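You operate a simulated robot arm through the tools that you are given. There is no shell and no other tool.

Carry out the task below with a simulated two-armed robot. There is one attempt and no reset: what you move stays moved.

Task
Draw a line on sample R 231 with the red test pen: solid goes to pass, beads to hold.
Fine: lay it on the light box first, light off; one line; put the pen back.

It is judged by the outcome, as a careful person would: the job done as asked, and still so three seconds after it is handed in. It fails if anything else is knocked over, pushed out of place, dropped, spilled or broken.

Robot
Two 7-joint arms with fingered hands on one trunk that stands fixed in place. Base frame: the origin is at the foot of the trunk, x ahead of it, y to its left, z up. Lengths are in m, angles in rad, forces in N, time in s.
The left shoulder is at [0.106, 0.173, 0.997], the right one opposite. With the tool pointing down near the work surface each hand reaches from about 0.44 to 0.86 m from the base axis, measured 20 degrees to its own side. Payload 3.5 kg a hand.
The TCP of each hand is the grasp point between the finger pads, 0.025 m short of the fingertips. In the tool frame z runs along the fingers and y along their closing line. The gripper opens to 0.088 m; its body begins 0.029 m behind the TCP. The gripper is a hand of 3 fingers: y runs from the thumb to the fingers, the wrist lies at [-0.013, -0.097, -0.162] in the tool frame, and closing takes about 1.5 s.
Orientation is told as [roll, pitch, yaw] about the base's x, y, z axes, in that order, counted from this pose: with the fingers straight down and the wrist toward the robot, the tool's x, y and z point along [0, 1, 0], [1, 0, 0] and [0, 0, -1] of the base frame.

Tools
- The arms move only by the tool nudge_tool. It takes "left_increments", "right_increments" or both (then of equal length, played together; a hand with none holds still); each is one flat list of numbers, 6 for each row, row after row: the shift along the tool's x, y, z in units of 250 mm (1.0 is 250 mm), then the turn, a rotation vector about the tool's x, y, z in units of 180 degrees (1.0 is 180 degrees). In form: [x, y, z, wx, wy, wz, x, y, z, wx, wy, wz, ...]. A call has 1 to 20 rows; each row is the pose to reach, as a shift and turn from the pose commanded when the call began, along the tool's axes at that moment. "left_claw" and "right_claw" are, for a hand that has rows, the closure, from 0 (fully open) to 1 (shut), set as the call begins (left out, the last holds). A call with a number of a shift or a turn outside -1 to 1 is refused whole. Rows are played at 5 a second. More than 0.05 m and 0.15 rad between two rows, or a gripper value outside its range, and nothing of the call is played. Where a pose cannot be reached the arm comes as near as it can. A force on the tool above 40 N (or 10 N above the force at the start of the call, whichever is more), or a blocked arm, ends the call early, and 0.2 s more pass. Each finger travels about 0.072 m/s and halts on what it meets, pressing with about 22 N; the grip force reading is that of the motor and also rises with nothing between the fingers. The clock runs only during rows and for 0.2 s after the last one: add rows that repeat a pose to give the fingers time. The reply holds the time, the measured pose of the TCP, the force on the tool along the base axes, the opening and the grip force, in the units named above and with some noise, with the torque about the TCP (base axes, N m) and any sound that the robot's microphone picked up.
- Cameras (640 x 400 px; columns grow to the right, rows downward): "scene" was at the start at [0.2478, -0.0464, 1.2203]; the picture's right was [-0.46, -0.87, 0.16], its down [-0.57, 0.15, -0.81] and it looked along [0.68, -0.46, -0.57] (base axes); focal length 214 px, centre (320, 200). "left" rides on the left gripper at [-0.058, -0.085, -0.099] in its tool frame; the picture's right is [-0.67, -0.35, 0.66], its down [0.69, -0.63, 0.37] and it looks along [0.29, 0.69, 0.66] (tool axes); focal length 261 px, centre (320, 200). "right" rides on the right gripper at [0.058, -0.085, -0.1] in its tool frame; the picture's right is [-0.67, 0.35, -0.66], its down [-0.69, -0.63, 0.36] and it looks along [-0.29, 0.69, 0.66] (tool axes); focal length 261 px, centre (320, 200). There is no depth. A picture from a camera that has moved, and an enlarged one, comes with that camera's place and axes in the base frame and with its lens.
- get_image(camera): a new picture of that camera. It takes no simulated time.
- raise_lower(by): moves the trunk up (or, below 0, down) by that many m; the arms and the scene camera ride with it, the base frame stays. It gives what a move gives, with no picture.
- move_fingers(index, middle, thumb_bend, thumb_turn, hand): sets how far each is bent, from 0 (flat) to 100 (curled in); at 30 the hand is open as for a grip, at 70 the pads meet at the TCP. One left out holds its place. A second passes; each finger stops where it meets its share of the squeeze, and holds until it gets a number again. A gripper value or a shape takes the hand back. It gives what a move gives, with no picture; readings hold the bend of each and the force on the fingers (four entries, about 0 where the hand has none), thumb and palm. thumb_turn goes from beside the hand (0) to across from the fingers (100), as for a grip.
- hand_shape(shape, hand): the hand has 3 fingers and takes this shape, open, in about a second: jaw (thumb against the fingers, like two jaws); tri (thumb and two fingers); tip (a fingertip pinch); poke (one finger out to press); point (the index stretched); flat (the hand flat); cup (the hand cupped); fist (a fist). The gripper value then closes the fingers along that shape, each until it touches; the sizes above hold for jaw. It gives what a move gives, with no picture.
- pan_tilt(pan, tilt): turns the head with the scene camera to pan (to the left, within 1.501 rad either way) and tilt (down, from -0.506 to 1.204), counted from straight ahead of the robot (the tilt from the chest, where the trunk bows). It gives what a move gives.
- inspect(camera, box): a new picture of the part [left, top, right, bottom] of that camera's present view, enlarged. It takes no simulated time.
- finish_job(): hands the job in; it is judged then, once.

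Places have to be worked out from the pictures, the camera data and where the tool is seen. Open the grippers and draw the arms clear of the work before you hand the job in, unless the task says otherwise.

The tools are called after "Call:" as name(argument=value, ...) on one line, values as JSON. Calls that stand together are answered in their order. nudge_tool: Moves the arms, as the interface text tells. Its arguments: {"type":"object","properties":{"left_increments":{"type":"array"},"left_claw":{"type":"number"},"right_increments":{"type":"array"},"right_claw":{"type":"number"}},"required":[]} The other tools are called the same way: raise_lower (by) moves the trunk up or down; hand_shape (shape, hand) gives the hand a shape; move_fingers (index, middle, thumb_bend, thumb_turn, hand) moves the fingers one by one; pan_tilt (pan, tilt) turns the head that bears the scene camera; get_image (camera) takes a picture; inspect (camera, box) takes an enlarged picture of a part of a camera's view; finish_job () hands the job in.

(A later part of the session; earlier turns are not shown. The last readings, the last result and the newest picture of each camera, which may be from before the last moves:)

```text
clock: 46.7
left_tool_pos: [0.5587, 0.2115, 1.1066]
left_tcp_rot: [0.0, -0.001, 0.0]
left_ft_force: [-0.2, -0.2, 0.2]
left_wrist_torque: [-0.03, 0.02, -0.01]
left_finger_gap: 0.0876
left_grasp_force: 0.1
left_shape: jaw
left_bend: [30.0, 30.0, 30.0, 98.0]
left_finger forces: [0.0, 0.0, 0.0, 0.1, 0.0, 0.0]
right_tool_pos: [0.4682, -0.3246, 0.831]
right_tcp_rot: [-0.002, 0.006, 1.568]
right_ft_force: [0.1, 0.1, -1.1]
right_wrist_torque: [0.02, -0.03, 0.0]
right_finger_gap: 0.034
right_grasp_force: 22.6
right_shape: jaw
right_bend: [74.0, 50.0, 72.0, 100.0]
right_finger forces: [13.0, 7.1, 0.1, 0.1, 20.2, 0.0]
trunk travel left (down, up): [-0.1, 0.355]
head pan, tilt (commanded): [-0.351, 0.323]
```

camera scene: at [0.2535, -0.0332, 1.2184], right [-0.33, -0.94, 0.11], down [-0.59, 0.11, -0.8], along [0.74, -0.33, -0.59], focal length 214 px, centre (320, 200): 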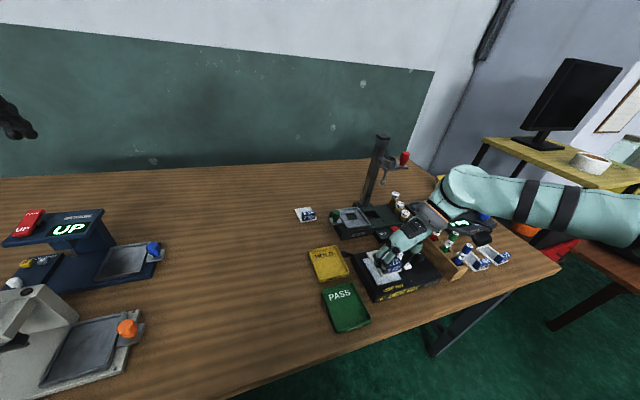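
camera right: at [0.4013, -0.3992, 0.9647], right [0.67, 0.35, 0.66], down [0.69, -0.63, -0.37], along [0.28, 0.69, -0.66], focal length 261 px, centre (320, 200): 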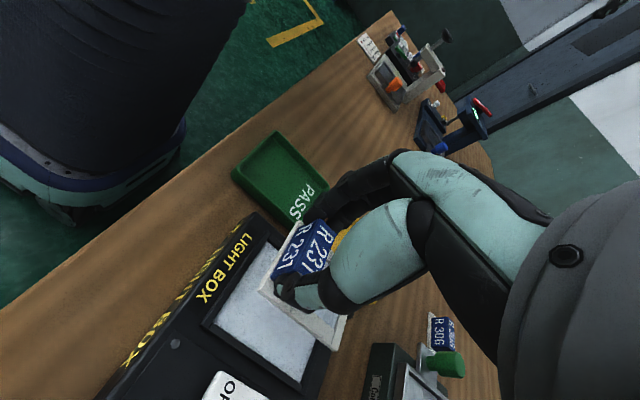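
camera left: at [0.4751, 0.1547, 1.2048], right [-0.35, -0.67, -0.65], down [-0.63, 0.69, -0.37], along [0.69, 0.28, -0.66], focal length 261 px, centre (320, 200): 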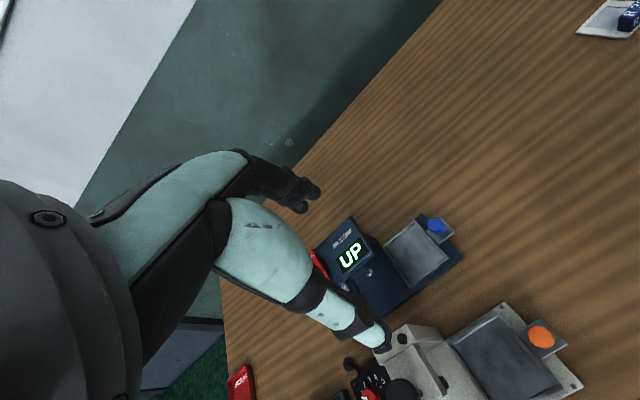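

Call:
nudge_tool(right_increments=[0, 0, 0.006, 0, 0, 0, 0, 0, 0.012, 0, 0, 0, 0, 0, 0.018, 0, 0, 0])

Call:
inspect(camera="scene", box=[365, 235, 425, 295])

Call:
inspect(camera="right", box=[190, 200, 380, 390])

```text
clock: 47.5
left_tool_pos: [0.5584, 0.2099, 1.1063]
left_tcp_rot: [0.0, 0.001, 0.0]
left_ft_force: [-0.3, 0.0, -0.1]
left_wrist_torque: [-0.01, 0.01, 0.05]
left_finger_gap: 0.0878
left_grasp_force: 0.1
left_shape: jaw
left_bend: [30.0, 30.0, 30.0, 98.0]
left_finger forces: [0.0, 0.1, 0.0, 0.1, 0.0, 0.1]
right_tool_pos: [0.4685, -0.3246, 0.8276]
right_tcp_rot: [-0.007, 0.005, 1.57]
right_ft_force: [1.1, -0.5, 4.0]
right_wrist_torque: [0.04, -0.04, 0.05]
right_finger_gap: 0.0345
right_grasp_force: 21.9
right_shape: jaw
right_bend: [74.0, 50.0, 72.0, 100.0]
right_finger forces: [13.2, 7.2, 0.0, 0.0, 21.4, 0.0]
trunk travel left (down, up): [-0.1, 0.355]
head pan, tilt (commanded): [-0.351, 0.323]
```

```text
6.67 times, centred on (395, 265) of scene
camera zoom: at [0.253, -0.033, 1.2186], right [-0.33, -0.94, 0.11], down [-0.59, 0.11, -0.8], along [0.74, -0.33, -0.59], focal length 1430 px, centre (-180, -233)
```

zoom: 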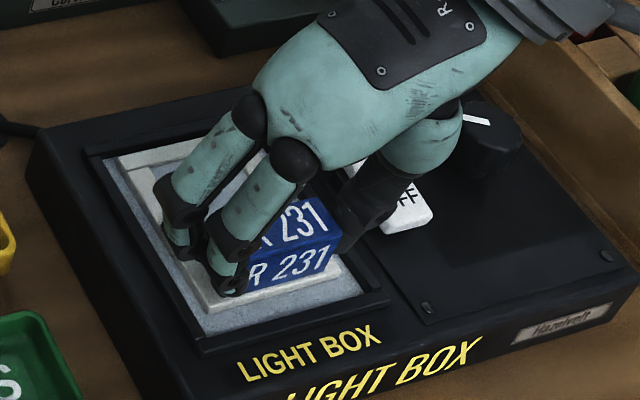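

```text
2.11 times, centred on (285, 295) of right
camera zoom: at [0.4096, -0.4087, 0.9264], right [0.67, 0.35, 0.66], down [0.69, -0.63, -0.36], along [0.29, 0.69, -0.66], focal length 549 px, centre (394, 0)
```

zoom: 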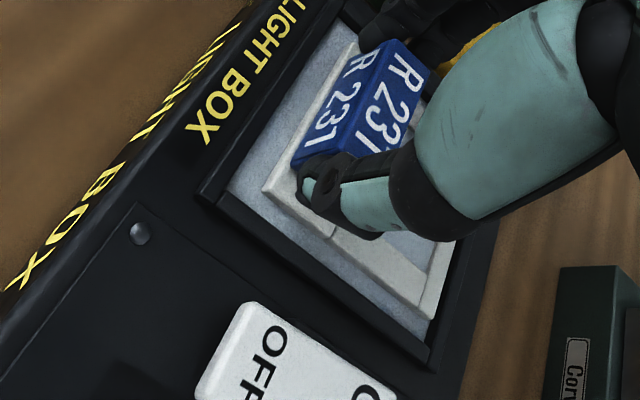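

Contact is felt (4 N) with the plate inside the frame on all sides. I open the hand modestly to about 52 mm, staying clear of the rocker, and then rise straight up.

Call:
nudge_tool(right_increments=[0, 0, -0.004, 0, 0, 0, 0, 0, -0.004, 0, 0, 0, 0, 0, -0.004, 0, 0, 0, 0, 0, -0.004, 0, 0, 0, 0, 0, -0.004, 0, 0, 0], right_claw=0.4)

Call:
inspect(camera="scene", box=[365, 235, 425, 295])

Call:
inspect(camera="right", box=[190, 200, 380, 390])

```text
clock: 48.7
left_tool_pos: [0.5583, 0.2105, 1.1061]
left_tcp_rot: [0.0, 0.001, 0.0]
left_ft_force: [0.4, 0.8, -1.2]
left_wrist_torque: [0.02, 0.01, 0.02]
left_finger_gap: 0.0878
left_grasp_force: 0.1
left_shape: jaw
left_bend: [30.0, 30.0, 30.0, 98.0]
left_finger forces: [0.1, 0.0, 0.0, 0.0, 0.0, 0.0]
right_tool_pos: [0.468, -0.3236, 0.8273]
right_tcp_rot: [-0.003, 0.007, 1.573]
right_ft_force: [1.0, -0.1, -0.5]
right_wrist_torque: [0.01, -0.01, 0.0]
right_finger_gap: 0.0525
right_grasp_force: 0.0
right_shape: jaw
right_bend: [29.0, 41.0, 65.0, 100.0]
right_finger forces: [0.0, 0.1, 0.0, 0.0, 0.0, 0.0]
trunk travel left (down, up): [-0.1, 0.355]
head pan, tilt (commanded): [-0.351, 0.323]
```

```text
6.67 times, centred on (395, 265) of scene
camera zoom: at [0.2535, -0.0331, 1.2183], right [-0.33, -0.94, 0.11], down [-0.59, 0.11, -0.8], along [0.74, -0.33, -0.59], focal length 1430 px, centre (-180, -233)
```

zoom: 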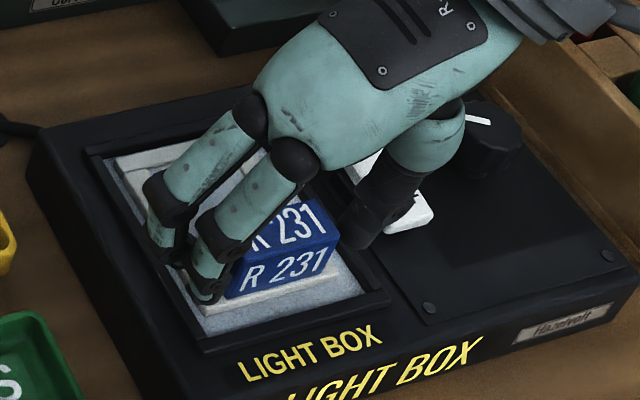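

```text
2.11 times, centred on (285, 295) of right
camera zoom: at [0.4097, -0.4089, 0.9264], right [0.67, 0.35, 0.66], down [0.69, -0.63, -0.36], along [0.29, 0.69, -0.66], focal length 549 px, centre (394, 0)
```

zoom: 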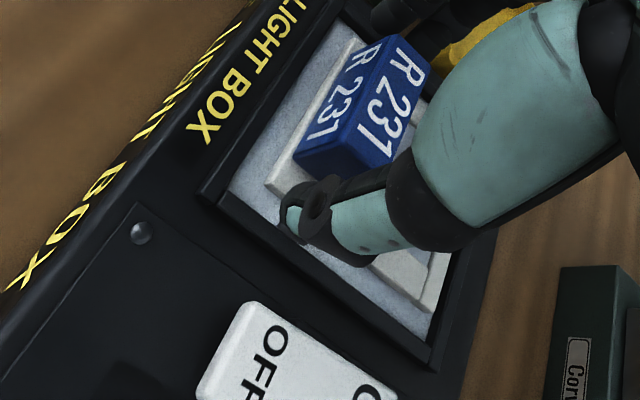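

Released; the sample lies flat in the frame. I rise 3.5 cm straight up, then continue up while turning the wrist back toward an easier yaw.

Call:
nudge_tool(right_increments=[0, 0, -0.05, 0, 0, 0, 0, 0, -0.1, 0, 0, 0, 0, 0, -0.14, 0, 0, 0, 0, 0, -0.18, 0, 0, 0.04, 0, 0, -0.22, 0, 0, 0.08, 0, 0, -0.26, 0, 0, 0.12, 0, 0, -0.32, 0, 0, 0.16, 0, 0, -0.38, 0, 0, 0.2, 0, 0, -0.44, 0, 0, 0.24, 0, 0, -0.44, 0, 0, 0.24])

Call:
inspect(camera="scene", box=[340, 220, 440, 310])

Call:
get_image(camera="scene")

```text
clock: 50.9
left_tool_pos: [0.5591, 0.2109, 1.1064]
left_tcp_rot: [0.0, 0.002, 0.002]
left_ft_force: [0.3, 0.2, -0.1]
left_wrist_torque: [0.01, 0.02, 0.02]
left_finger_gap: 0.088
left_grasp_force: 0.1
left_shape: jaw
left_bend: [30.0, 30.0, 30.0, 98.0]
left_finger forces: [0.1, 0.0, 0.0, 0.0, 0.0, 0.0]
right_tool_pos: [0.4706, -0.3249, 0.9378]
right_tcp_rot: [-0.001, 0.001, 0.816]
right_ft_force: [0.1, -0.9, -0.7]
right_wrist_torque: [0.03, 0.01, -0.02]
right_finger_gap: 0.0525
right_grasp_force: 0.0
right_shape: jaw
right_bend: [29.0, 41.0, 65.0, 100.0]
right_finger forces: [0.0, 0.1, 0.0, 0.0, 0.0, 0.0]
trunk travel left (down, up): [-0.1, 0.355]
head pan, tilt (commanded): [-0.351, 0.323]
```

```text
4.44 times, centred on (390, 265) of scene
camera zoom: at [0.2537, -0.0332, 1.2183], right [-0.33, -0.94, 0.11], down [-0.59, 0.11, -0.8], along [0.74, -0.33, -0.59], focal length 953 px, centre (9, -89)
```

zoom: 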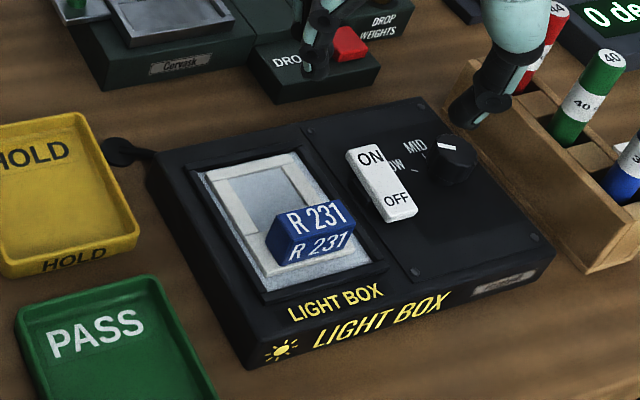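

```text
taken
camera scene: at [0.2537, -0.0332, 1.2183], right [-0.33, -0.94, 0.11], down [-0.59, 0.11, -0.8], along [0.74, -0.33, -0.59], focal length 214 px, centre (320, 200)
```

scene: 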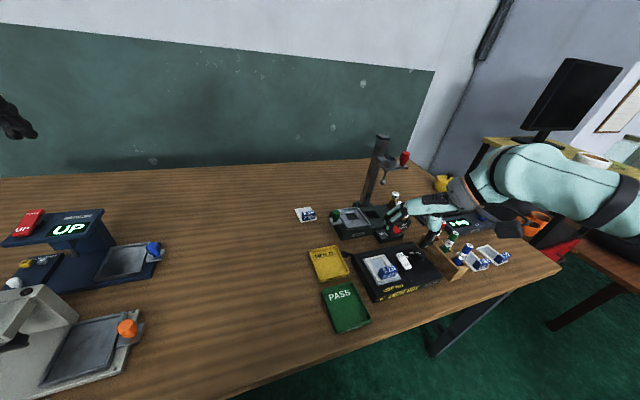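

The sample lies centred in the panel frame, light off, rocker untouched. Now I look closely at the film area on the sample and at the pen rack for exact places.

Call:
inspect(camera="scene", box=[372, 248, 412, 288])

Call:
inspect(camera="scene", box=[425, 215, 515, 285])

Call:
get_image(camera="right")

```text
10.00 times, centred on (392, 268) of scene
camera zoom: at [0.2537, -0.0332, 1.2183], right [-0.33, -0.94, 0.11], down [-0.59, 0.11, -0.8], along [0.74, -0.33, -0.59], focal length 2145 px, centre (-400, -480)
```

zoom: 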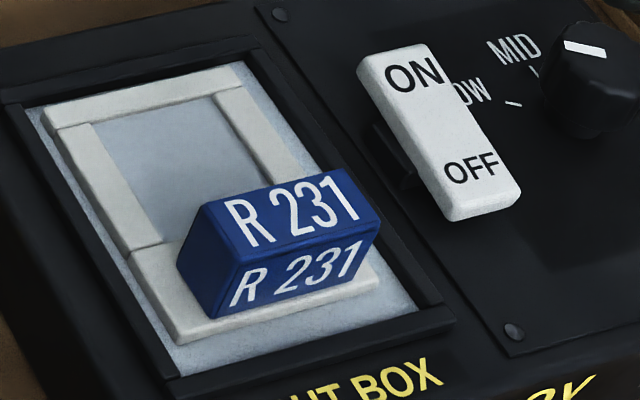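

```text
5.71 times, centred on (470, 250) of scene
camera zoom: at [0.2537, -0.0332, 1.2183], right [-0.33, -0.94, 0.11], down [-0.59, 0.11, -0.8], along [0.74, -0.33, -0.59], focal length 1226 px, centre (-537, -86)
```

zoom: 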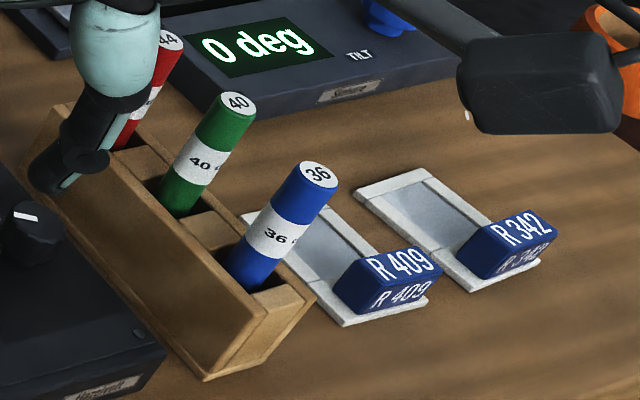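

```text
taken
camera right: at [0.368, -0.3478, 1.0363], right [0.73, -0.2, 0.66], down [0.07, -0.93, -0.37], along [0.68, 0.31, -0.66], focal length 261 px, centre (320, 200)
```

right: 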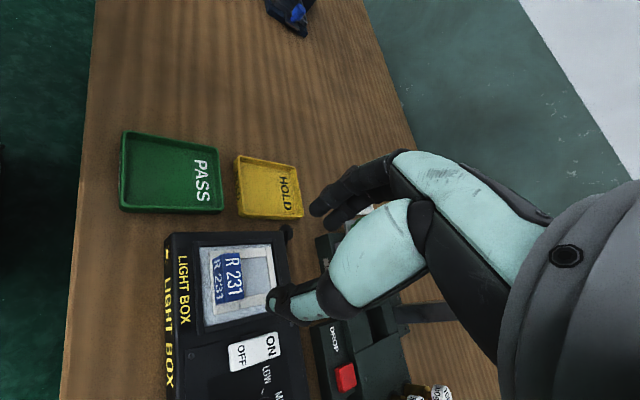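

Film area spans roughly x 0.486–0.520, y -0.345 to -0.308 at z≈0.795. The red pen's top is near (0.5355, -0.526, 0.868); I move above it at the present yaw (+47°), fingertips well above the pen tops.

Call:
nudge_tool(right_increments=[-0.1, -0.06, -0.05, 0, 0, 0, -0.22, -0.12, -0.08, 0, 0, 0, -0.35, -0.19, -0.08, 0, 0, 0, -0.48, -0.26, -0.08, 0, 0, 0, -0.61, -0.335, -0.08, 0, 0, 0, -0.74, -0.4077, -0.08, 0, 0, 0, -0.74, -0.4077, -0.08, 0, 0, 0])

Call:
pan_tilt(pan=-0.6, tilt=0.45)

Call:
get_image(camera="scene")

Call:
get_image(camera="right")

```text
clock: 52.5
left_tool_pos: [0.5585, 0.2113, 1.1064]
left_tcp_rot: [0.0, 0.0, 0.001]
left_ft_force: [0.0, -0.7, -0.3]
left_wrist_torque: [0.0, -0.05, 0.0]
left_finger_gap: 0.0879
left_grasp_force: 0.1
left_shape: jaw
left_bend: [30.0, 30.0, 30.0, 98.0]
left_finger forces: [0.0, 0.0, 0.1, 0.1, 0.1, 0.0]
right_tool_pos: [0.5274, -0.5126, 0.9628]
right_tcp_rot: [-0.01, 0.004, 0.814]
right_ft_force: [-0.4, -0.2, 0.3]
right_wrist_torque: [-0.01, -0.01, 0.0]
right_finger_gap: 0.0527
right_grasp_force: 0.0
right_shape: jaw
right_bend: [29.0, 40.0, 65.0, 100.0]
right_finger forces: [0.1, 0.0, 0.0, 0.0, 0.1, 0.1]
right hand out of reach, approached as far as the arm can: row 6, 7
trunk travel left (down, up): [-0.1, 0.355]
head pan, tilt (commanded): [-0.351, 0.323]
```

```text
clock: 53.2
left_tool_pos: [0.5577, 0.211, 1.1057]
left_tcp_rot: [-0.001, 0.0, 0.001]
left_ft_force: [-0.4, 0.1, -0.2]
left_wrist_torque: [0.0, 0.02, 0.0]
left_finger_gap: 0.0875
left_grasp_force: 0.1
left_shape: jaw
left_bend: [30.0, 30.0, 30.0, 98.0]
left_finger forces: [0.0, 0.0, 0.0, 0.0, 0.0, 0.0]
right_tool_pos: [0.5285, -0.5113, 0.9623]
right_tcp_rot: [-0.006, 0.005, 0.814]
right_ft_force: [-0.5, -0.5, 0.5]
right_wrist_torque: [-0.01, -0.02, 0.01]
right_finger_gap: 0.0525
right_grasp_force: 0.0
right_shape: jaw
right_bend: [29.0, 40.0, 65.0, 100.0]
right_finger forces: [0.0, 0.0, 0.1, 0.0, 0.0, 0.1]
trunk travel left (down, up): [-0.1, 0.355]
head pan, tilt (commanded): [-0.6, 0.45]
```

```text
taken
camera scene: at [0.2387, -0.053, 1.211], right [-0.53, -0.83, 0.18], down [-0.63, 0.25, -0.74], along [0.56, -0.51, -0.65], focal length 214 px, centre (320, 200)
```

scene: 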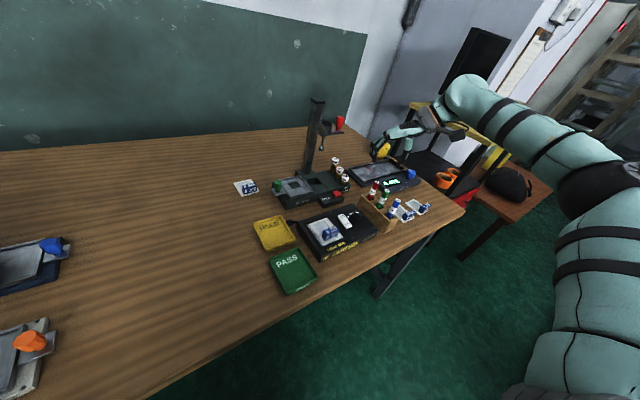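

```text
taken
camera right: at [0.4269, -0.5327, 1.0614], right [0.72, -0.2, 0.66], down [0.07, -0.93, -0.36], along [0.69, 0.3, -0.66], focal length 261 px, centre (320, 200)
```

right: 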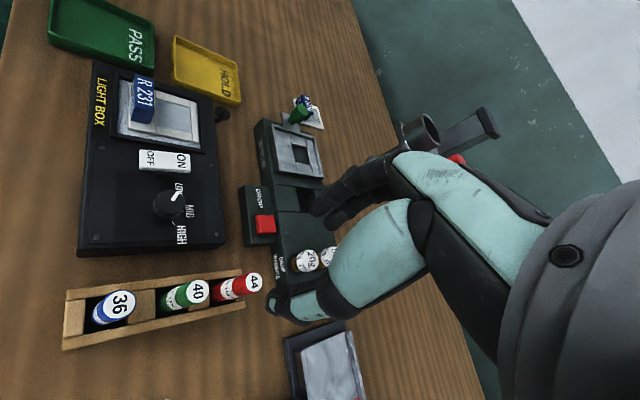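

The hand is slightly short at this yaw and height; lower heights relax that. I descend to z≈0.915 with yaw 0.75 and aim over the red pen, narrowing the opening to about 40 mm.

Call:
nudge_tool(right_increments=[0, 0, 0.07, -0.0016, 0.0019, 0.0204, -0.02, -0.01, 0.13, -0.0016, 0.0019, 0.0204, -0.061, -0.0236, 0.188, -0.0016, 0.0019, 0.0204, -0.061, -0.0236, 0.188, -0.0016, 0.0019, 0.0204, -0.061, -0.0236, 0.188, -0.0016, 0.0019, 0.0204], right_claw=0.55)

Call:
get_image(camera="right")

Call:
inspect(camera="scene", box=[330, 110, 450, 230])

```text
clock: 54.5
left_tool_pos: [0.5582, 0.2111, 1.1048]
left_tcp_rot: [-0.001, -0.001, -0.002]
left_ft_force: [-0.5, 0.5, -0.2]
left_wrist_torque: [-0.02, -0.03, -0.02]
left_finger_gap: 0.0878
left_grasp_force: 0.1
left_shape: jaw
left_bend: [30.0, 30.0, 30.0, 98.0]
left_finger forces: [0.1, 0.0, 0.0, 0.1, 0.1, 0.1]
right_tool_pos: [0.5268, -0.5154, 0.9172]
right_tcp_rot: [0.001, -0.002, 0.75]
right_ft_force: [0.1, 0.1, 0.3]
right_wrist_torque: [0.0, 0.0, -0.02]
right_finger_gap: 0.0401
right_grasp_force: 0.1
right_shape: jaw
right_bend: [74.0, 46.0, 71.0, 100.0]
right_finger forces: [0.0, 0.0, 0.0, 0.0, 0.0, 0.0]
right hand out of reach, approached as far as the arm can: row 3, 4, 5
trunk travel left (down, up): [-0.1, 0.355]
head pan, tilt (commanded): [-0.6, 0.45]
```

```text
taken
camera right: at [0.4242, -0.5314, 1.0163], right [0.71, -0.25, 0.66], down [0.01, -0.93, -0.37], along [0.7, 0.27, -0.66], focal length 261 px, centre (320, 200)
```

right: 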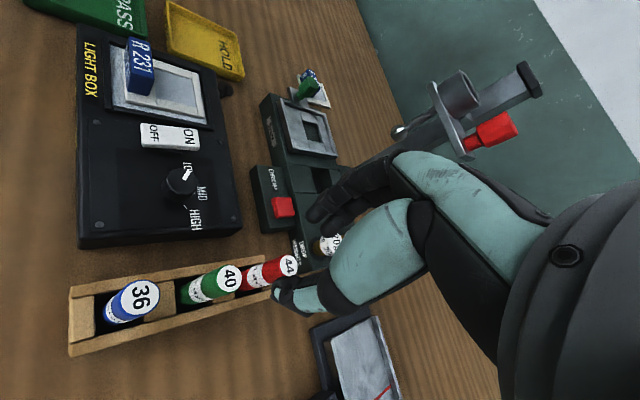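

```text
3.33 times, centred on (390, 170) of scene
camera zoom: at [0.2386, -0.0531, 1.2109], right [-0.53, -0.82, 0.18], down [-0.63, 0.25, -0.74], along [0.56, -0.51, -0.65], focal length 715 px, centre (87, 300)
```

zoom: 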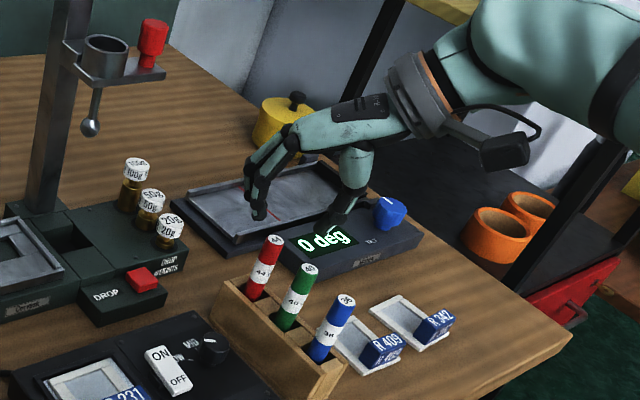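

Still about 14 mm short sideways. Leaning the hand slightly about its closing line (which keeps the pads parallel to a vertical pen) moves the wrist back-left, so I try a lean of 0.13 rad with the shift.

Call:
nudge_tool(right_increments=[0, 0, 0, 0, -0.02, 0, -0.03, -0.003, 0, 0, -0.041, 0, -0.055, -0.003, 0, 0, -0.041, 0, -0.055, -0.003, 0, 0, -0.041, 0])

```text
clock: 55.5
left_tool_pos: [0.5589, 0.2103, 1.1066]
left_tcp_rot: [0.001, 0.002, -0.001]
left_ft_force: [-0.1, 0.0, -0.1]
left_wrist_torque: [0.01, 0.01, 0.02]
left_finger_gap: 0.0877
left_grasp_force: 0.1
left_shape: jaw
left_bend: [30.0, 30.0, 30.0, 98.0]
left_finger forces: [0.0, 0.0, 0.1, 0.0, 0.0, 0.0]
right_tool_pos: [0.5353, -0.5263, 0.9174]
right_tcp_rot: [-0.125, -0.006, 0.754]
right_ft_force: [-0.1, -0.5, 0.6]
right_wrist_torque: [-0.01, -0.01, -0.02]
right_finger_gap: 0.0401
right_grasp_force: 0.1
right_shape: jaw
right_bend: [74.0, 46.0, 71.0, 100.0]
right_finger forces: [0.0, 0.0, 0.0, 0.0, 0.0, 0.0]
trunk travel left (down, up): [-0.1, 0.355]
head pan, tilt (commanded): [-0.6, 0.45]
```

Now it reaches (0.535, -0.526, 0.917) with a 0.125 rad lean and no complaint. I check the alignment over the red pen in both cameras.

Call:
inspect(camera="right", box=[200, 180, 400, 340])

Call:
inspect(camera="scene", box=[350, 130, 430, 210])

```text
2.50 times, centred on (300, 260) of right
camera zoom: at [0.4252, -0.5341, 1.0083], right [0.65, -0.19, 0.74], down [0.04, -0.96, -0.28], along [0.76, 0.21, -0.62], focal length 652 px, centre (370, 50)
```

zoom: 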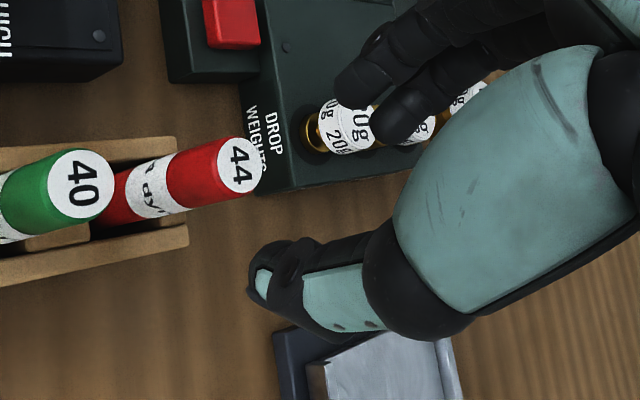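

```text
5.00 times, centred on (390, 170) of scene
camera zoom: at [0.2384, -0.0531, 1.211], right [-0.53, -0.82, 0.18], down [-0.63, 0.25, -0.74], along [0.56, -0.51, -0.65], focal length 1072 px, centre (-30, 350)
```

zoom: 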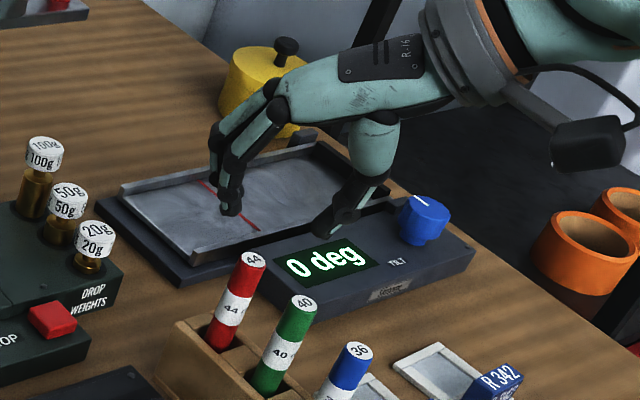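

Near-camera measurement puts the red pen's axis at about (0.534, -0.522), top at z≈0.869. I shift onto it and descend vertically to z≈0.88 so the fingers straddle its top, then look again.

Call:
nudge_tool(right_increments=[0.016, 0.008, -0.002, 0, 0, 0, 0.022, 0.008, 0.045, 0, 0, 0, 0.029, 0.008, 0.095, 0, 0, 0, 0.035, 0.008, 0.146, 0, 0, 0, 0.035, 0.008, 0.146, 0, 0, 0])

Call:
inspect(camera="right", box=[200, 180, 400, 340])

Call:
inspect(camera="scene", box=[350, 140, 420, 210])

```text
clock: 56.6
left_tool_pos: [0.5578, 0.2113, 1.1058]
left_tcp_rot: [0.0, 0.001, 0.0]
left_ft_force: [-0.6, 0.5, 0.6]
left_wrist_torque: [-0.01, 0.0, -0.01]
left_finger_gap: 0.0877
left_grasp_force: 0.1
left_shape: jaw
left_bend: [30.0, 30.0, 30.0, 98.0]
left_finger forces: [0.0, 0.1, 0.0, 0.0, 0.1, 0.1]
right_tool_pos: [0.5347, -0.5213, 0.8813]
right_tcp_rot: [-0.124, -0.004, 0.754]
right_ft_force: [-0.4, -0.6, -0.1]
right_wrist_torque: [0.0, 0.02, 0.03]
right_finger_gap: 0.0399
right_grasp_force: 0.1
right_shape: jaw
right_bend: [74.0, 46.0, 71.0, 100.0]
right_finger forces: [0.0, 0.1, 0.0, 0.1, 0.0, 0.0]
trunk travel left (down, up): [-0.1, 0.355]
head pan, tilt (commanded): [-0.6, 0.45]
```

```text
2.50 times, centred on (300, 260) of right
camera zoom: at [0.4239, -0.5289, 0.9707], right [0.65, -0.19, 0.73], down [0.04, -0.96, -0.28], along [0.76, 0.21, -0.62], focal length 652 px, centre (370, 50)
```

zoom: 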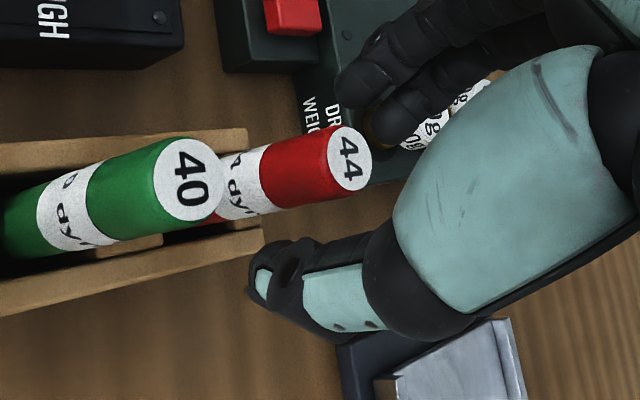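

```text
5.71 times, centred on (385, 175) of scene
camera zoom: at [0.2385, -0.053, 1.211], right [-0.53, -0.82, 0.18], down [-0.63, 0.25, -0.74], along [0.56, -0.51, -0.65], focal length 1226 px, centre (-51, 343)
```

zoom: 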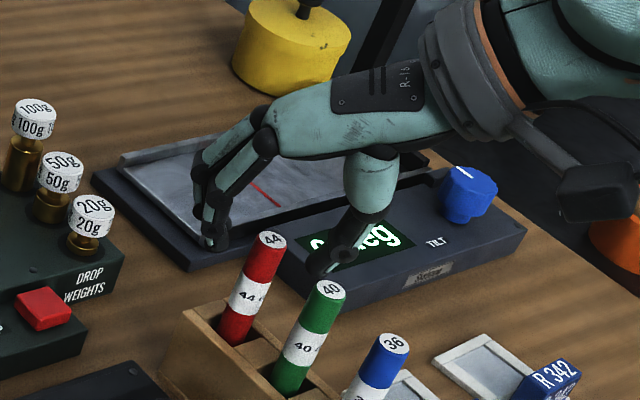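

In tool coordinates the pen's top sits at (0, 2 mm) between the pads: centred. I descend vertically to z≈0.850 and close on the pen.

Call:
nudge_tool(right_increments=[0.005, 0, 0.04, 0, 0, 0, 0.0105, 0, 0.083, 0, 0, 0, 0.0156, 0, 0.124, 0, 0, 0, 0.0156, 0, 0.124, 0, 0, 0])

Call:
inspect(camera="right", box=[200, 180, 400, 340])

Call:
inspect(camera="scene", box=[350, 150, 420, 220])

```text
clock: 57.6
left_tool_pos: [0.5592, 0.211, 1.1058]
left_tcp_rot: [0.0, -0.002, 0.001]
left_ft_force: [-0.3, 0.5, -0.4]
left_wrist_torque: [-0.02, 0.01, 0.01]
left_finger_gap: 0.0876
left_grasp_force: 0.1
left_shape: jaw
left_bend: [30.0, 30.0, 30.0, 98.0]
left_finger forces: [0.0, 0.1, 0.0, 0.0, 0.1, 0.0]
right_tool_pos: [0.5348, -0.5219, 0.8494]
right_tcp_rot: [-0.124, -0.006, 0.755]
right_ft_force: [0.4, -0.6, 0.4]
right_wrist_torque: [0.01, 0.01, 0.03]
right_finger_gap: 0.0399
right_grasp_force: 0.0
right_shape: jaw
right_bend: [74.0, 46.0, 71.0, 100.0]
right_finger forces: [0.0, 0.0, 0.0, 0.0, 0.1, 0.1]
trunk travel left (down, up): [-0.1, 0.355]
head pan, tilt (commanded): [-0.6, 0.45]
```

```text
2.50 times, centred on (300, 260) of right
camera zoom: at [0.4241, -0.5298, 0.9398], right [0.65, -0.19, 0.73], down [0.04, -0.96, -0.28], along [0.76, 0.21, -0.62], focal length 652 px, centre (370, 50)
```

zoom: 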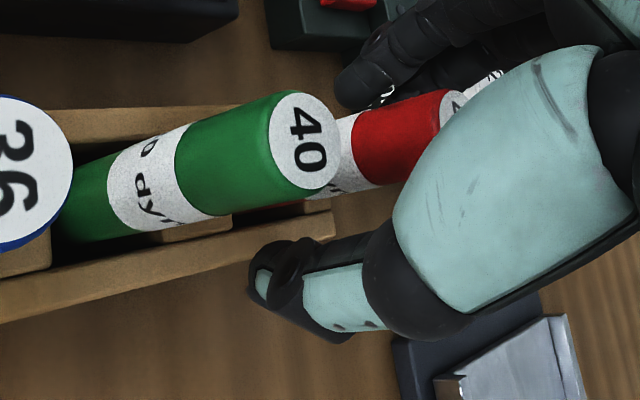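

```text
5.71 times, centred on (385, 185) of scene
camera zoom: at [0.2385, -0.053, 1.211], right [-0.53, -0.82, 0.18], down [-0.63, 0.25, -0.74], along [0.56, -0.51, -0.65], focal length 1226 px, centre (-51, 286)
```

zoom: 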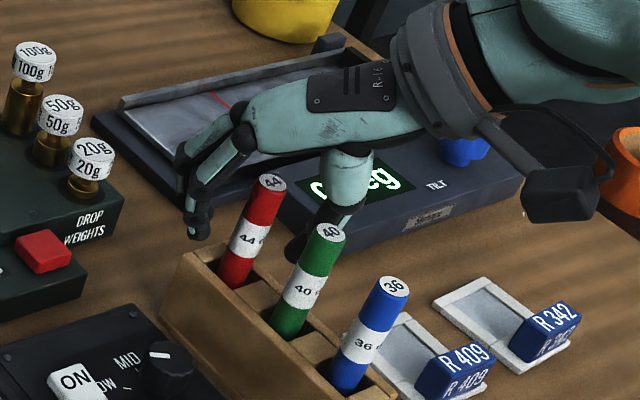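

The pen is centred between fingers and thumb. I close on it.

Call:
nudge_tool(right_increments=[0, 0, 0, 0, 0, 0, 0, 0, 0, 0, 0, 0, 0, 0, 0, 0, 0, 0, 0, 0, 0, 0, 0, 0, 0, 0, 0, 0, 0, 0, 0, 0, 0, 0, 0, 0], right_claw=0.95)

Call:
inspect(camera="scene", box=[350, 150, 420, 220])

Call:
inspect(camera="right", box=[200, 180, 400, 340])

```text
clock: 59.0
left_tool_pos: [0.5577, 0.2107, 1.1051]
left_tcp_rot: [0.0, 0.002, 0.0]
left_ft_force: [-0.3, -0.2, -0.2]
left_wrist_torque: [0.0, 0.04, -0.02]
left_finger_gap: 0.0877
left_grasp_force: 0.0
left_shape: jaw
left_bend: [30.0, 30.0, 30.0, 98.0]
left_finger forces: [0.0, 0.1, 0.0, 0.1, 0.0, 0.1]
right_tool_pos: [0.5336, -0.5224, 0.8489]
right_tcp_rot: [-0.125, -0.004, 0.754]
right_ft_force: [0.3, 0.1, 0.1]
right_wrist_torque: [-0.01, -0.01, -0.01]
right_finger_gap: 0.004
right_grasp_force: 21.8
right_shape: jaw
right_bend: [72.0, 70.0, 75.0, 100.0]
right_finger forces: [14.7, 0.0, 0.0, 0.0, 17.3, 0.0]
trunk travel left (down, up): [-0.1, 0.355]
head pan, tilt (commanded): [-0.6, 0.45]
```

```text
5.71 times, centred on (385, 185) of scene
camera zoom: at [0.2386, -0.0531, 1.2109], right [-0.53, -0.82, 0.18], down [-0.63, 0.25, -0.74], along [0.56, -0.51, -0.65], focal length 1226 px, centre (-51, 286)
```

zoom: 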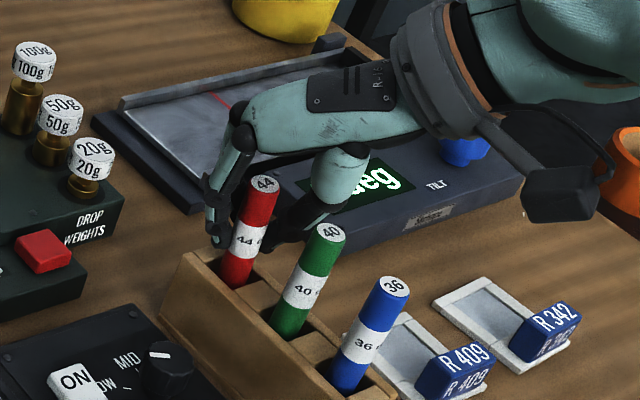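

```text
2.50 times, centred on (300, 260) of right
camera zoom: at [0.4241, -0.5298, 0.9398], right [0.65, -0.19, 0.73], down [0.04, -0.96, -0.28], along [0.76, 0.21, -0.62], focal length 652 px, centre (370, 50)
```

zoom: 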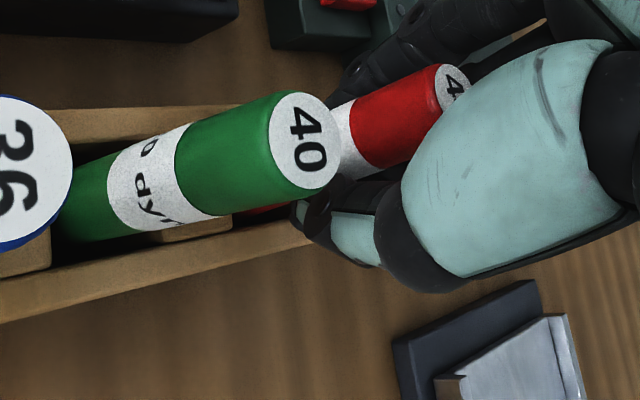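

Only the index and thumb touch the pen (middle 0 N), so it sits slightly to the index side. I open a little, shift the hand 3.5 mm toward the index side and close again for a three-point grip.

Call:
nudge_tool(right_increments=[0, 0, 0, 0, 0, 0, 0, 0, 0, 0, 0, 0, 0, 0, 0, 0, 0, 0, 0.007, 0, -0.001, 0, 0, 0, 0.014, 0, -0.0018, 0, 0, 0, 0.014, 0, -0.0018, 0, 0, 0], right_claw=0.65)

Call:
nudge_tool(right_increments=[0, 0, 0, 0, 0, 0, 0, 0, 0, 0, 0, 0, 0, 0, 0, 0, 0, 0, 0, 0, 0, 0, 0, 0, 0, 0, 0, 0, 0, 0, 0, 0, 0, 0, 0, 0], right_claw=0.95)

Call:
inspect(camera="scene", box=[350, 150, 420, 220])

Call:
inspect(camera="right", box=[200, 180, 400, 340])

```text
clock: 60.5
left_tool_pos: [0.5587, 0.2106, 1.1061]
left_tcp_rot: [0.0, -0.001, 0.0]
left_ft_force: [0.0, -0.3, 0.7]
left_wrist_torque: [-0.01, -0.01, 0.01]
left_finger_gap: 0.0875
left_grasp_force: 0.0
left_shape: jaw
left_bend: [30.0, 30.0, 30.0, 98.0]
left_finger forces: [0.0, 0.0, 0.0, 0.0, 0.0, 0.0]
right_tool_pos: [0.5324, -0.5204, 0.8492]
right_tcp_rot: [-0.123, -0.005, 0.753]
right_ft_force: [-1.3, -0.4, 0.0]
right_wrist_torque: [0.0, 0.0, 0.0]
right_finger_gap: 0.0307
right_grasp_force: 0.0
right_shape: jaw
right_bend: [74.0, 51.0, 73.0, 100.0]
right_finger forces: [0.0, 0.1, 0.0, 0.1, 0.1, 0.0]
trunk travel left (down, up): [-0.1, 0.355]
head pan, tilt (commanded): [-0.6, 0.45]
```

```text
clock: 61.9
left_tool_pos: [0.5595, 0.2105, 1.1051]
left_tcp_rot: [0.001, 0.001, -0.002]
left_ft_force: [0.3, 0.1, 0.1]
left_wrist_torque: [-0.02, -0.02, 0.0]
left_finger_gap: 0.0876
left_grasp_force: 0.1
left_shape: jaw
left_bend: [30.0, 30.0, 30.0, 98.0]
left_finger forces: [0.1, 0.1, 0.0, 0.1, 0.0, 0.0]
right_tool_pos: [0.5332, -0.5192, 0.8485]
right_tcp_rot: [-0.122, -0.005, 0.753]
right_ft_force: [8.1, 0.6, 2.1]
right_wrist_torque: [0.02, -0.16, -0.06]
right_finger_gap: 0.0
right_grasp_force: 22.1
right_shape: jaw
right_bend: [71.0, 70.0, 76.0, 100.0]
right_finger forces: [0.0, 0.1, 0.1, 0.1, 0.6, 0.1]
trunk travel left (down, up): [-0.1, 0.355]
head pan, tilt (commanded): [-0.6, 0.45]
```

```text
5.71 times, centred on (385, 185) of scene
camera zoom: at [0.2398, -0.0528, 1.2107], right [-0.53, -0.83, 0.18], down [-0.63, 0.25, -0.73], along [0.56, -0.51, -0.65], focal length 1226 px, centre (-51, 286)
```

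zoom: 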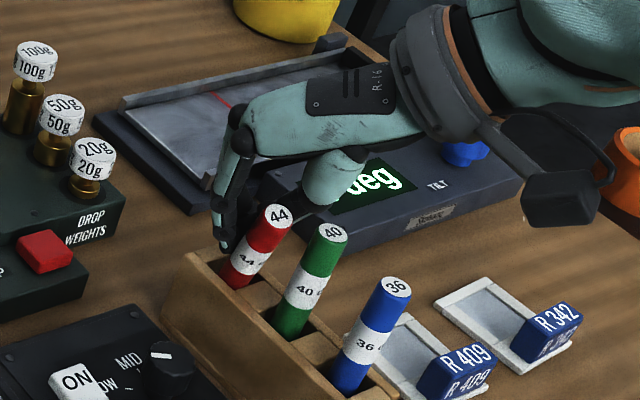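

```text
2.50 times, centred on (300, 260) of right
camera zoom: at [0.423, -0.5268, 0.9396], right [0.65, -0.19, 0.73], down [0.04, -0.96, -0.28], along [0.76, 0.21, -0.62], focal length 652 px, centre (370, 50)
```

zoom: 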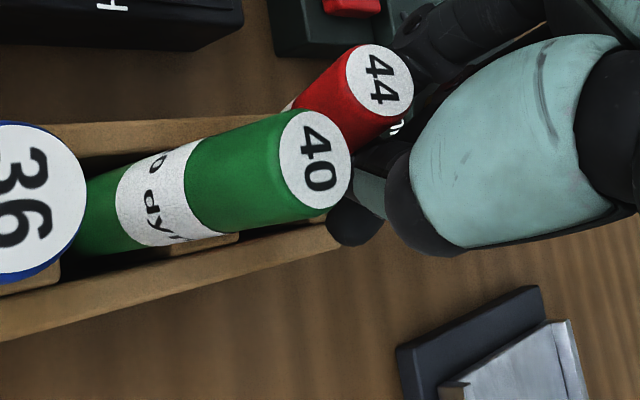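

The pen slipped out to the near side of the fingers and is leaning in its slot. I open the hand gently and see how the pen settles.

Call:
nudge_tool(right_increments=[0, 0, 0, 0, 0, 0, 0, 0, 0, 0, 0, 0, 0, 0, 0, 0, 0, 0, 0, 0, 0, 0, 0, 0], right_claw=0.5)

Call:
inspect(camera="scene", box=[350, 150, 420, 220])

Call:
inspect(camera="right", box=[200, 180, 400, 340])

```text
clock: 62.9
left_tool_pos: [0.5579, 0.2104, 1.1047]
left_tcp_rot: [0.0, 0.002, 0.0]
left_ft_force: [0.1, -0.2, -0.2]
left_wrist_torque: [-0.01, -0.02, 0.0]
left_finger_gap: 0.0878
left_grasp_force: 0.1
left_shape: jaw
left_bend: [30.0, 30.0, 30.0, 98.0]
left_finger forces: [0.1, 0.0, 0.0, 0.0, 0.1, 0.1]
right_tool_pos: [0.5321, -0.5199, 0.8492]
right_tcp_rot: [-0.123, -0.004, 0.754]
right_ft_force: [0.3, -0.5, -0.3]
right_wrist_torque: [0.01, 0.02, 0.05]
right_finger_gap: 0.0434
right_grasp_force: 0.1
right_shape: jaw
right_bend: [74.0, 45.0, 70.0, 100.0]
right_finger forces: [0.0, 0.0, 0.0, 0.0, 0.0, 0.0]
trunk travel left (down, up): [-0.1, 0.355]
head pan, tilt (commanded): [-0.6, 0.45]
```

```text
5.71 times, centred on (385, 185) of scene
camera zoom: at [0.2384, -0.0531, 1.211], right [-0.53, -0.82, 0.18], down [-0.63, 0.25, -0.74], along [0.56, -0.51, -0.65], focal length 1226 px, centre (-51, 286)
```

zoom: 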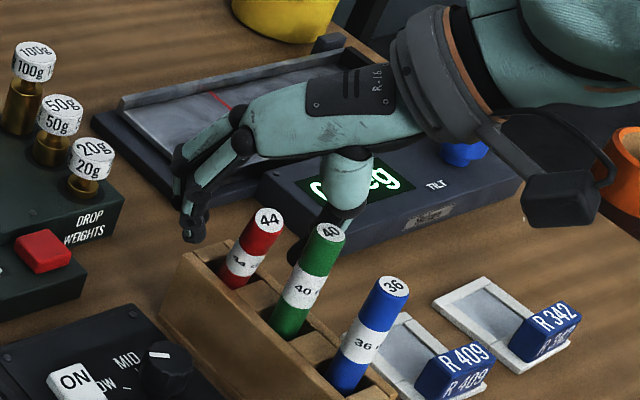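

```text
2.50 times, centred on (300, 260) of right
camera zoom: at [0.4217, -0.5271, 0.9398], right [0.65, -0.19, 0.73], down [0.04, -0.96, -0.28], along [0.76, 0.21, -0.62], focal length 652 px, centre (370, 50)
```

zoom: 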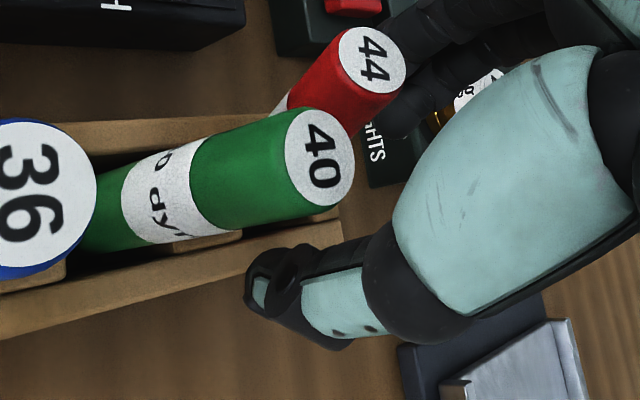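

The pen now leans back-left in its slot, still upright enough and clear of the green pen. I back the hand straight up to re-plan the grip and study where the pads meet.

Call:
nudge_tool(right_increments=[-0.008, 0, -0.07, 0, 0, 0, -0.017, 0, -0.14, 0, 0, 0, -0.026, 0, -0.21, 0, 0, 0, -0.035, 0, -0.278, 0, 0, 0, -0.035, 0, -0.278, 0, 0, 0])

Call:
inspect(camera="scene", box=[350, 140, 430, 220])

Call:
inspect(camera="right", box=[180, 160, 420, 340])

```text
clock: 64.0
left_tool_pos: [0.5587, 0.2099, 1.1062]
left_tcp_rot: [0.001, 0.001, 0.0]
left_ft_force: [-0.4, 0.3, 0.0]
left_wrist_torque: [-0.02, -0.02, -0.01]
left_finger_gap: 0.0881
left_grasp_force: 0.1
left_shape: jaw
left_bend: [30.0, 30.0, 30.0, 98.0]
left_finger forces: [0.1, 0.0, 0.0, 0.1, 0.0, 0.0]
right_tool_pos: [0.5331, -0.5185, 0.9207]
right_tcp_rot: [-0.122, -0.005, 0.754]
right_ft_force: [-0.7, -0.7, 1.1]
right_wrist_torque: [0.01, 0.01, -0.04]
right_finger_gap: 0.0435
right_grasp_force: 0.1
right_shape: jaw
right_bend: [74.0, 45.0, 70.0, 100.0]
right_finger forces: [0.0, 0.1, 0.0, 0.1, 0.0, 0.0]
trunk travel left (down, up): [-0.1, 0.355]
head pan, tilt (commanded): [-0.6, 0.45]
```

```text
5.00 times, centred on (390, 180) of scene
camera zoom: at [0.2388, -0.0531, 1.2109], right [-0.53, -0.82, 0.18], down [-0.63, 0.25, -0.74], along [0.56, -0.51, -0.65], focal length 1072 px, centre (-30, 300)
```

zoom: 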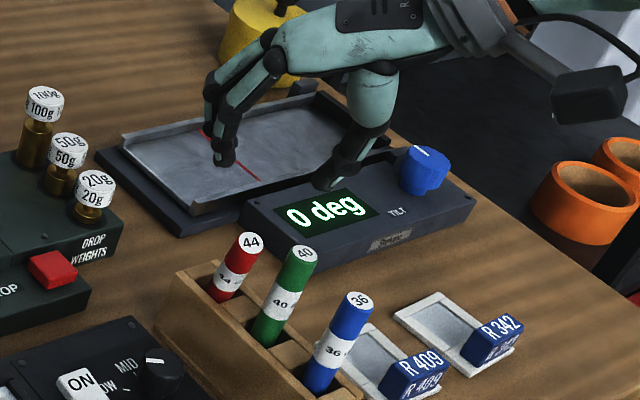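

```text
2.22 times, centred on (300, 250) of right
camera zoom: at [0.4222, -0.5271, 1.0107], right [0.65, -0.19, 0.73], down [0.04, -0.96, -0.28], along [0.76, 0.21, -0.62], focal length 579 px, centre (364, 89)
```

zoom: 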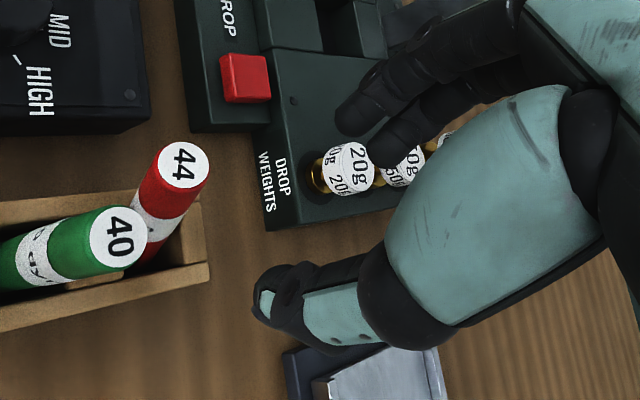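

The red pen now leans about 26° toward back-left, its top at (0.516, -0.503, 0.865), in the plane of my tool x axis. I match that by leaning the hand 0.46 rad and lining up with the pen's axis, about 6 cm above the grip point.

Call:
nudge_tool(right_increments=[0.05, 0, 0, 0, -0.03, 0, 0.1, -0.003, 0.005, 0, -0.06, 0, 0.14, -0.005, 0.015, 0, -0.09, 0, 0.168, -0.0064, 0.0224, 0, -0.106, 0, 0.168, -0.0064, 0.0224, 0, -0.106, 0])

Call:
inspect(camera="right", box=[180, 160, 420, 340])

Call:
inspect(camera="scene", box=[350, 140, 430, 220])

```text
clock: 65.2
left_tool_pos: [0.5577, 0.2103, 1.1056]
left_tcp_rot: [0.0, 0.001, -0.002]
left_ft_force: [-1.0, 0.1, -0.3]
left_wrist_torque: [-0.01, -0.01, 0.0]
left_finger_gap: 0.0881
left_grasp_force: 0.0
left_shape: jaw
left_bend: [30.0, 30.0, 30.0, 98.0]
left_finger forces: [0.1, 0.1, 0.0, 0.0, 0.0, 0.0]
right_tool_pos: [0.5042, -0.4904, 0.9089]
right_tcp_rot: [-0.458, -0.004, 0.754]
right_ft_force: [0.2, -0.5, 0.0]
right_wrist_torque: [-0.04, 0.05, -0.01]
right_finger_gap: 0.0435
right_grasp_force: 0.0
right_shape: jaw
right_bend: [74.0, 45.0, 70.0, 100.0]
right_finger forces: [0.1, 0.1, 0.1, 0.0, 0.1, 0.0]
trunk travel left (down, up): [-0.1, 0.355]
head pan, tilt (commanded): [-0.6, 0.45]
```

```text
2.22 times, centred on (300, 250) of right
camera zoom: at [0.3749, -0.4796, 0.9711], right [0.46, 0.01, 0.89], down [0.07, -1.0, -0.03], along [0.88, 0.08, -0.46], focal length 579 px, centre (364, 89)
```

zoom: 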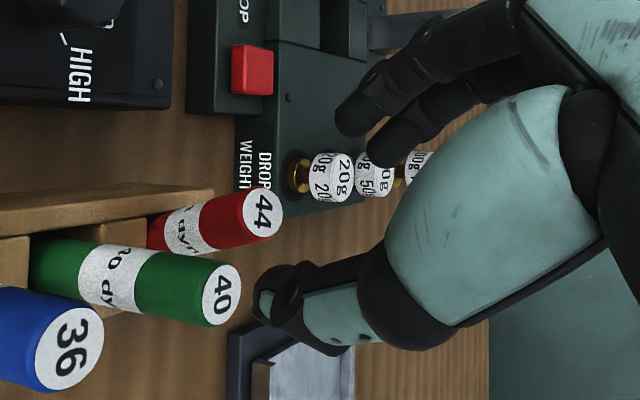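

```text
5.00 times, centred on (390, 180) of scene
camera zoom: at [0.2387, -0.053, 1.2109], right [-0.53, -0.82, 0.18], down [-0.63, 0.25, -0.74], along [0.56, -0.51, -0.65], focal length 1072 px, centre (-30, 300)
```

zoom: 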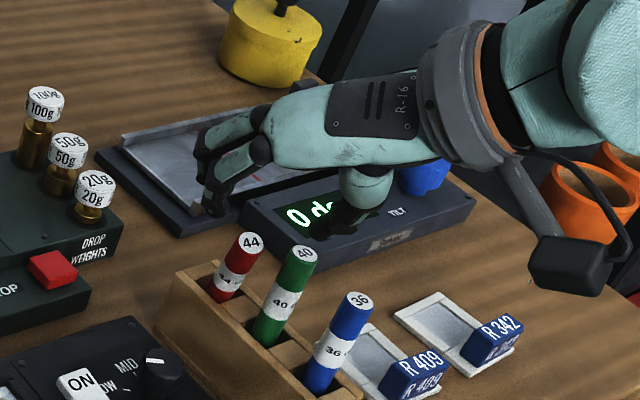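

The hand may be over-leaned relative to the pen. I zoom in on the pen from both cameras to measure its axis better.

Call:
inspect(camera="right", box=[220, 190, 300, 240])

Call:
inspect(camera="scene", box=[380, 180, 420, 210])

```text
8.00 times, centred on (260, 215) of right
camera zoom: at [0.3749, -0.4796, 0.9711], right [0.46, 0.01, 0.89], down [0.07, -1.0, -0.03], along [0.88, 0.08, -0.46], focal length 2085 px, centre (800, 80)
```

zoom: 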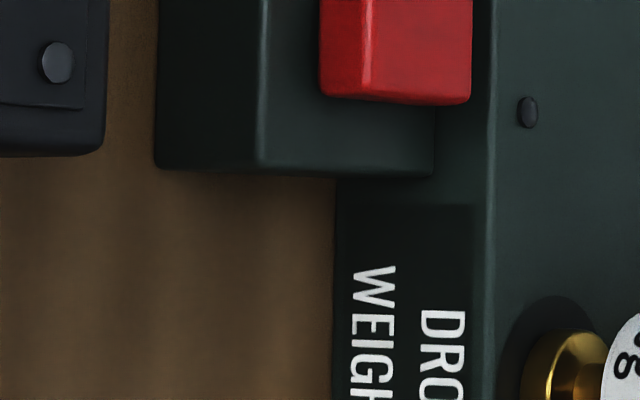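

```text
13.33 times, centred on (400, 195) of scene
camera zoom: at [0.2387, -0.053, 1.2109], right [-0.53, -0.82, 0.18], down [-0.63, 0.25, -0.74], along [0.56, -0.51, -0.65], focal length 2860 px, centre (-747, 267)
```

zoom: 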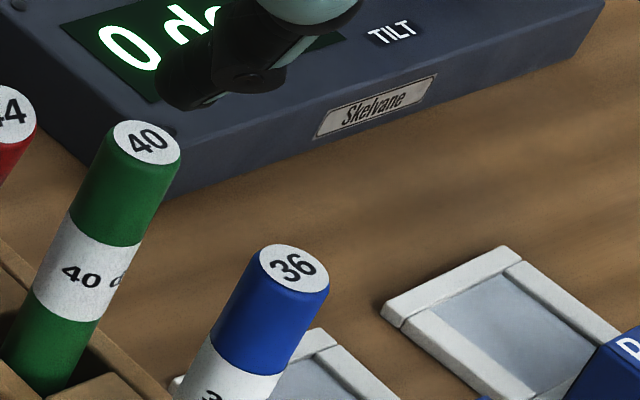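

Call:
inspect(camera="right", box=[215, 230, 295, 280])

Call:
inspect(camera="scene", box=[355, 180, 395, 210])

```text
8.00 times, centred on (255, 255) of right
camera zoom: at [0.3749, -0.4796, 0.9711], right [0.46, 0.01, 0.89], down [0.07, -1.0, -0.03], along [0.88, 0.08, -0.46], focal length 2085 px, centre (840, -240)
```

zoom: 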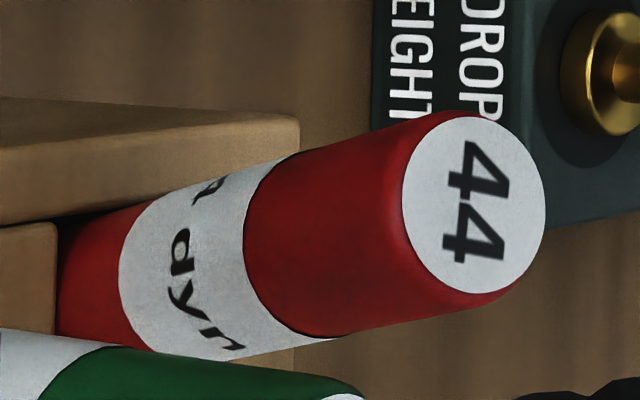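

```text
13.33 times, centred on (375, 195) of scene
camera zoom: at [0.2387, -0.053, 1.2109], right [-0.53, -0.82, 0.18], down [-0.63, 0.25, -0.74], along [0.56, -0.51, -0.65], focal length 2860 px, centre (-413, 267)
```

zoom: 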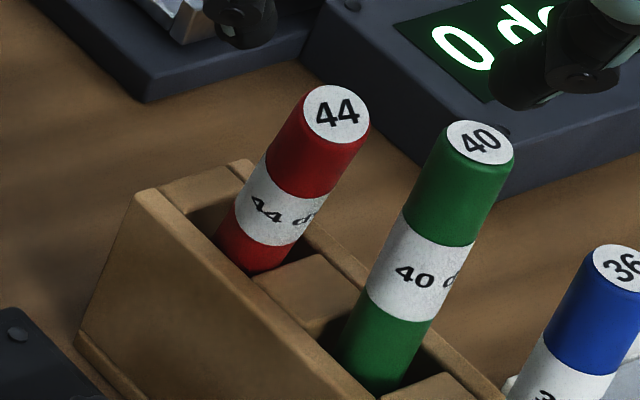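

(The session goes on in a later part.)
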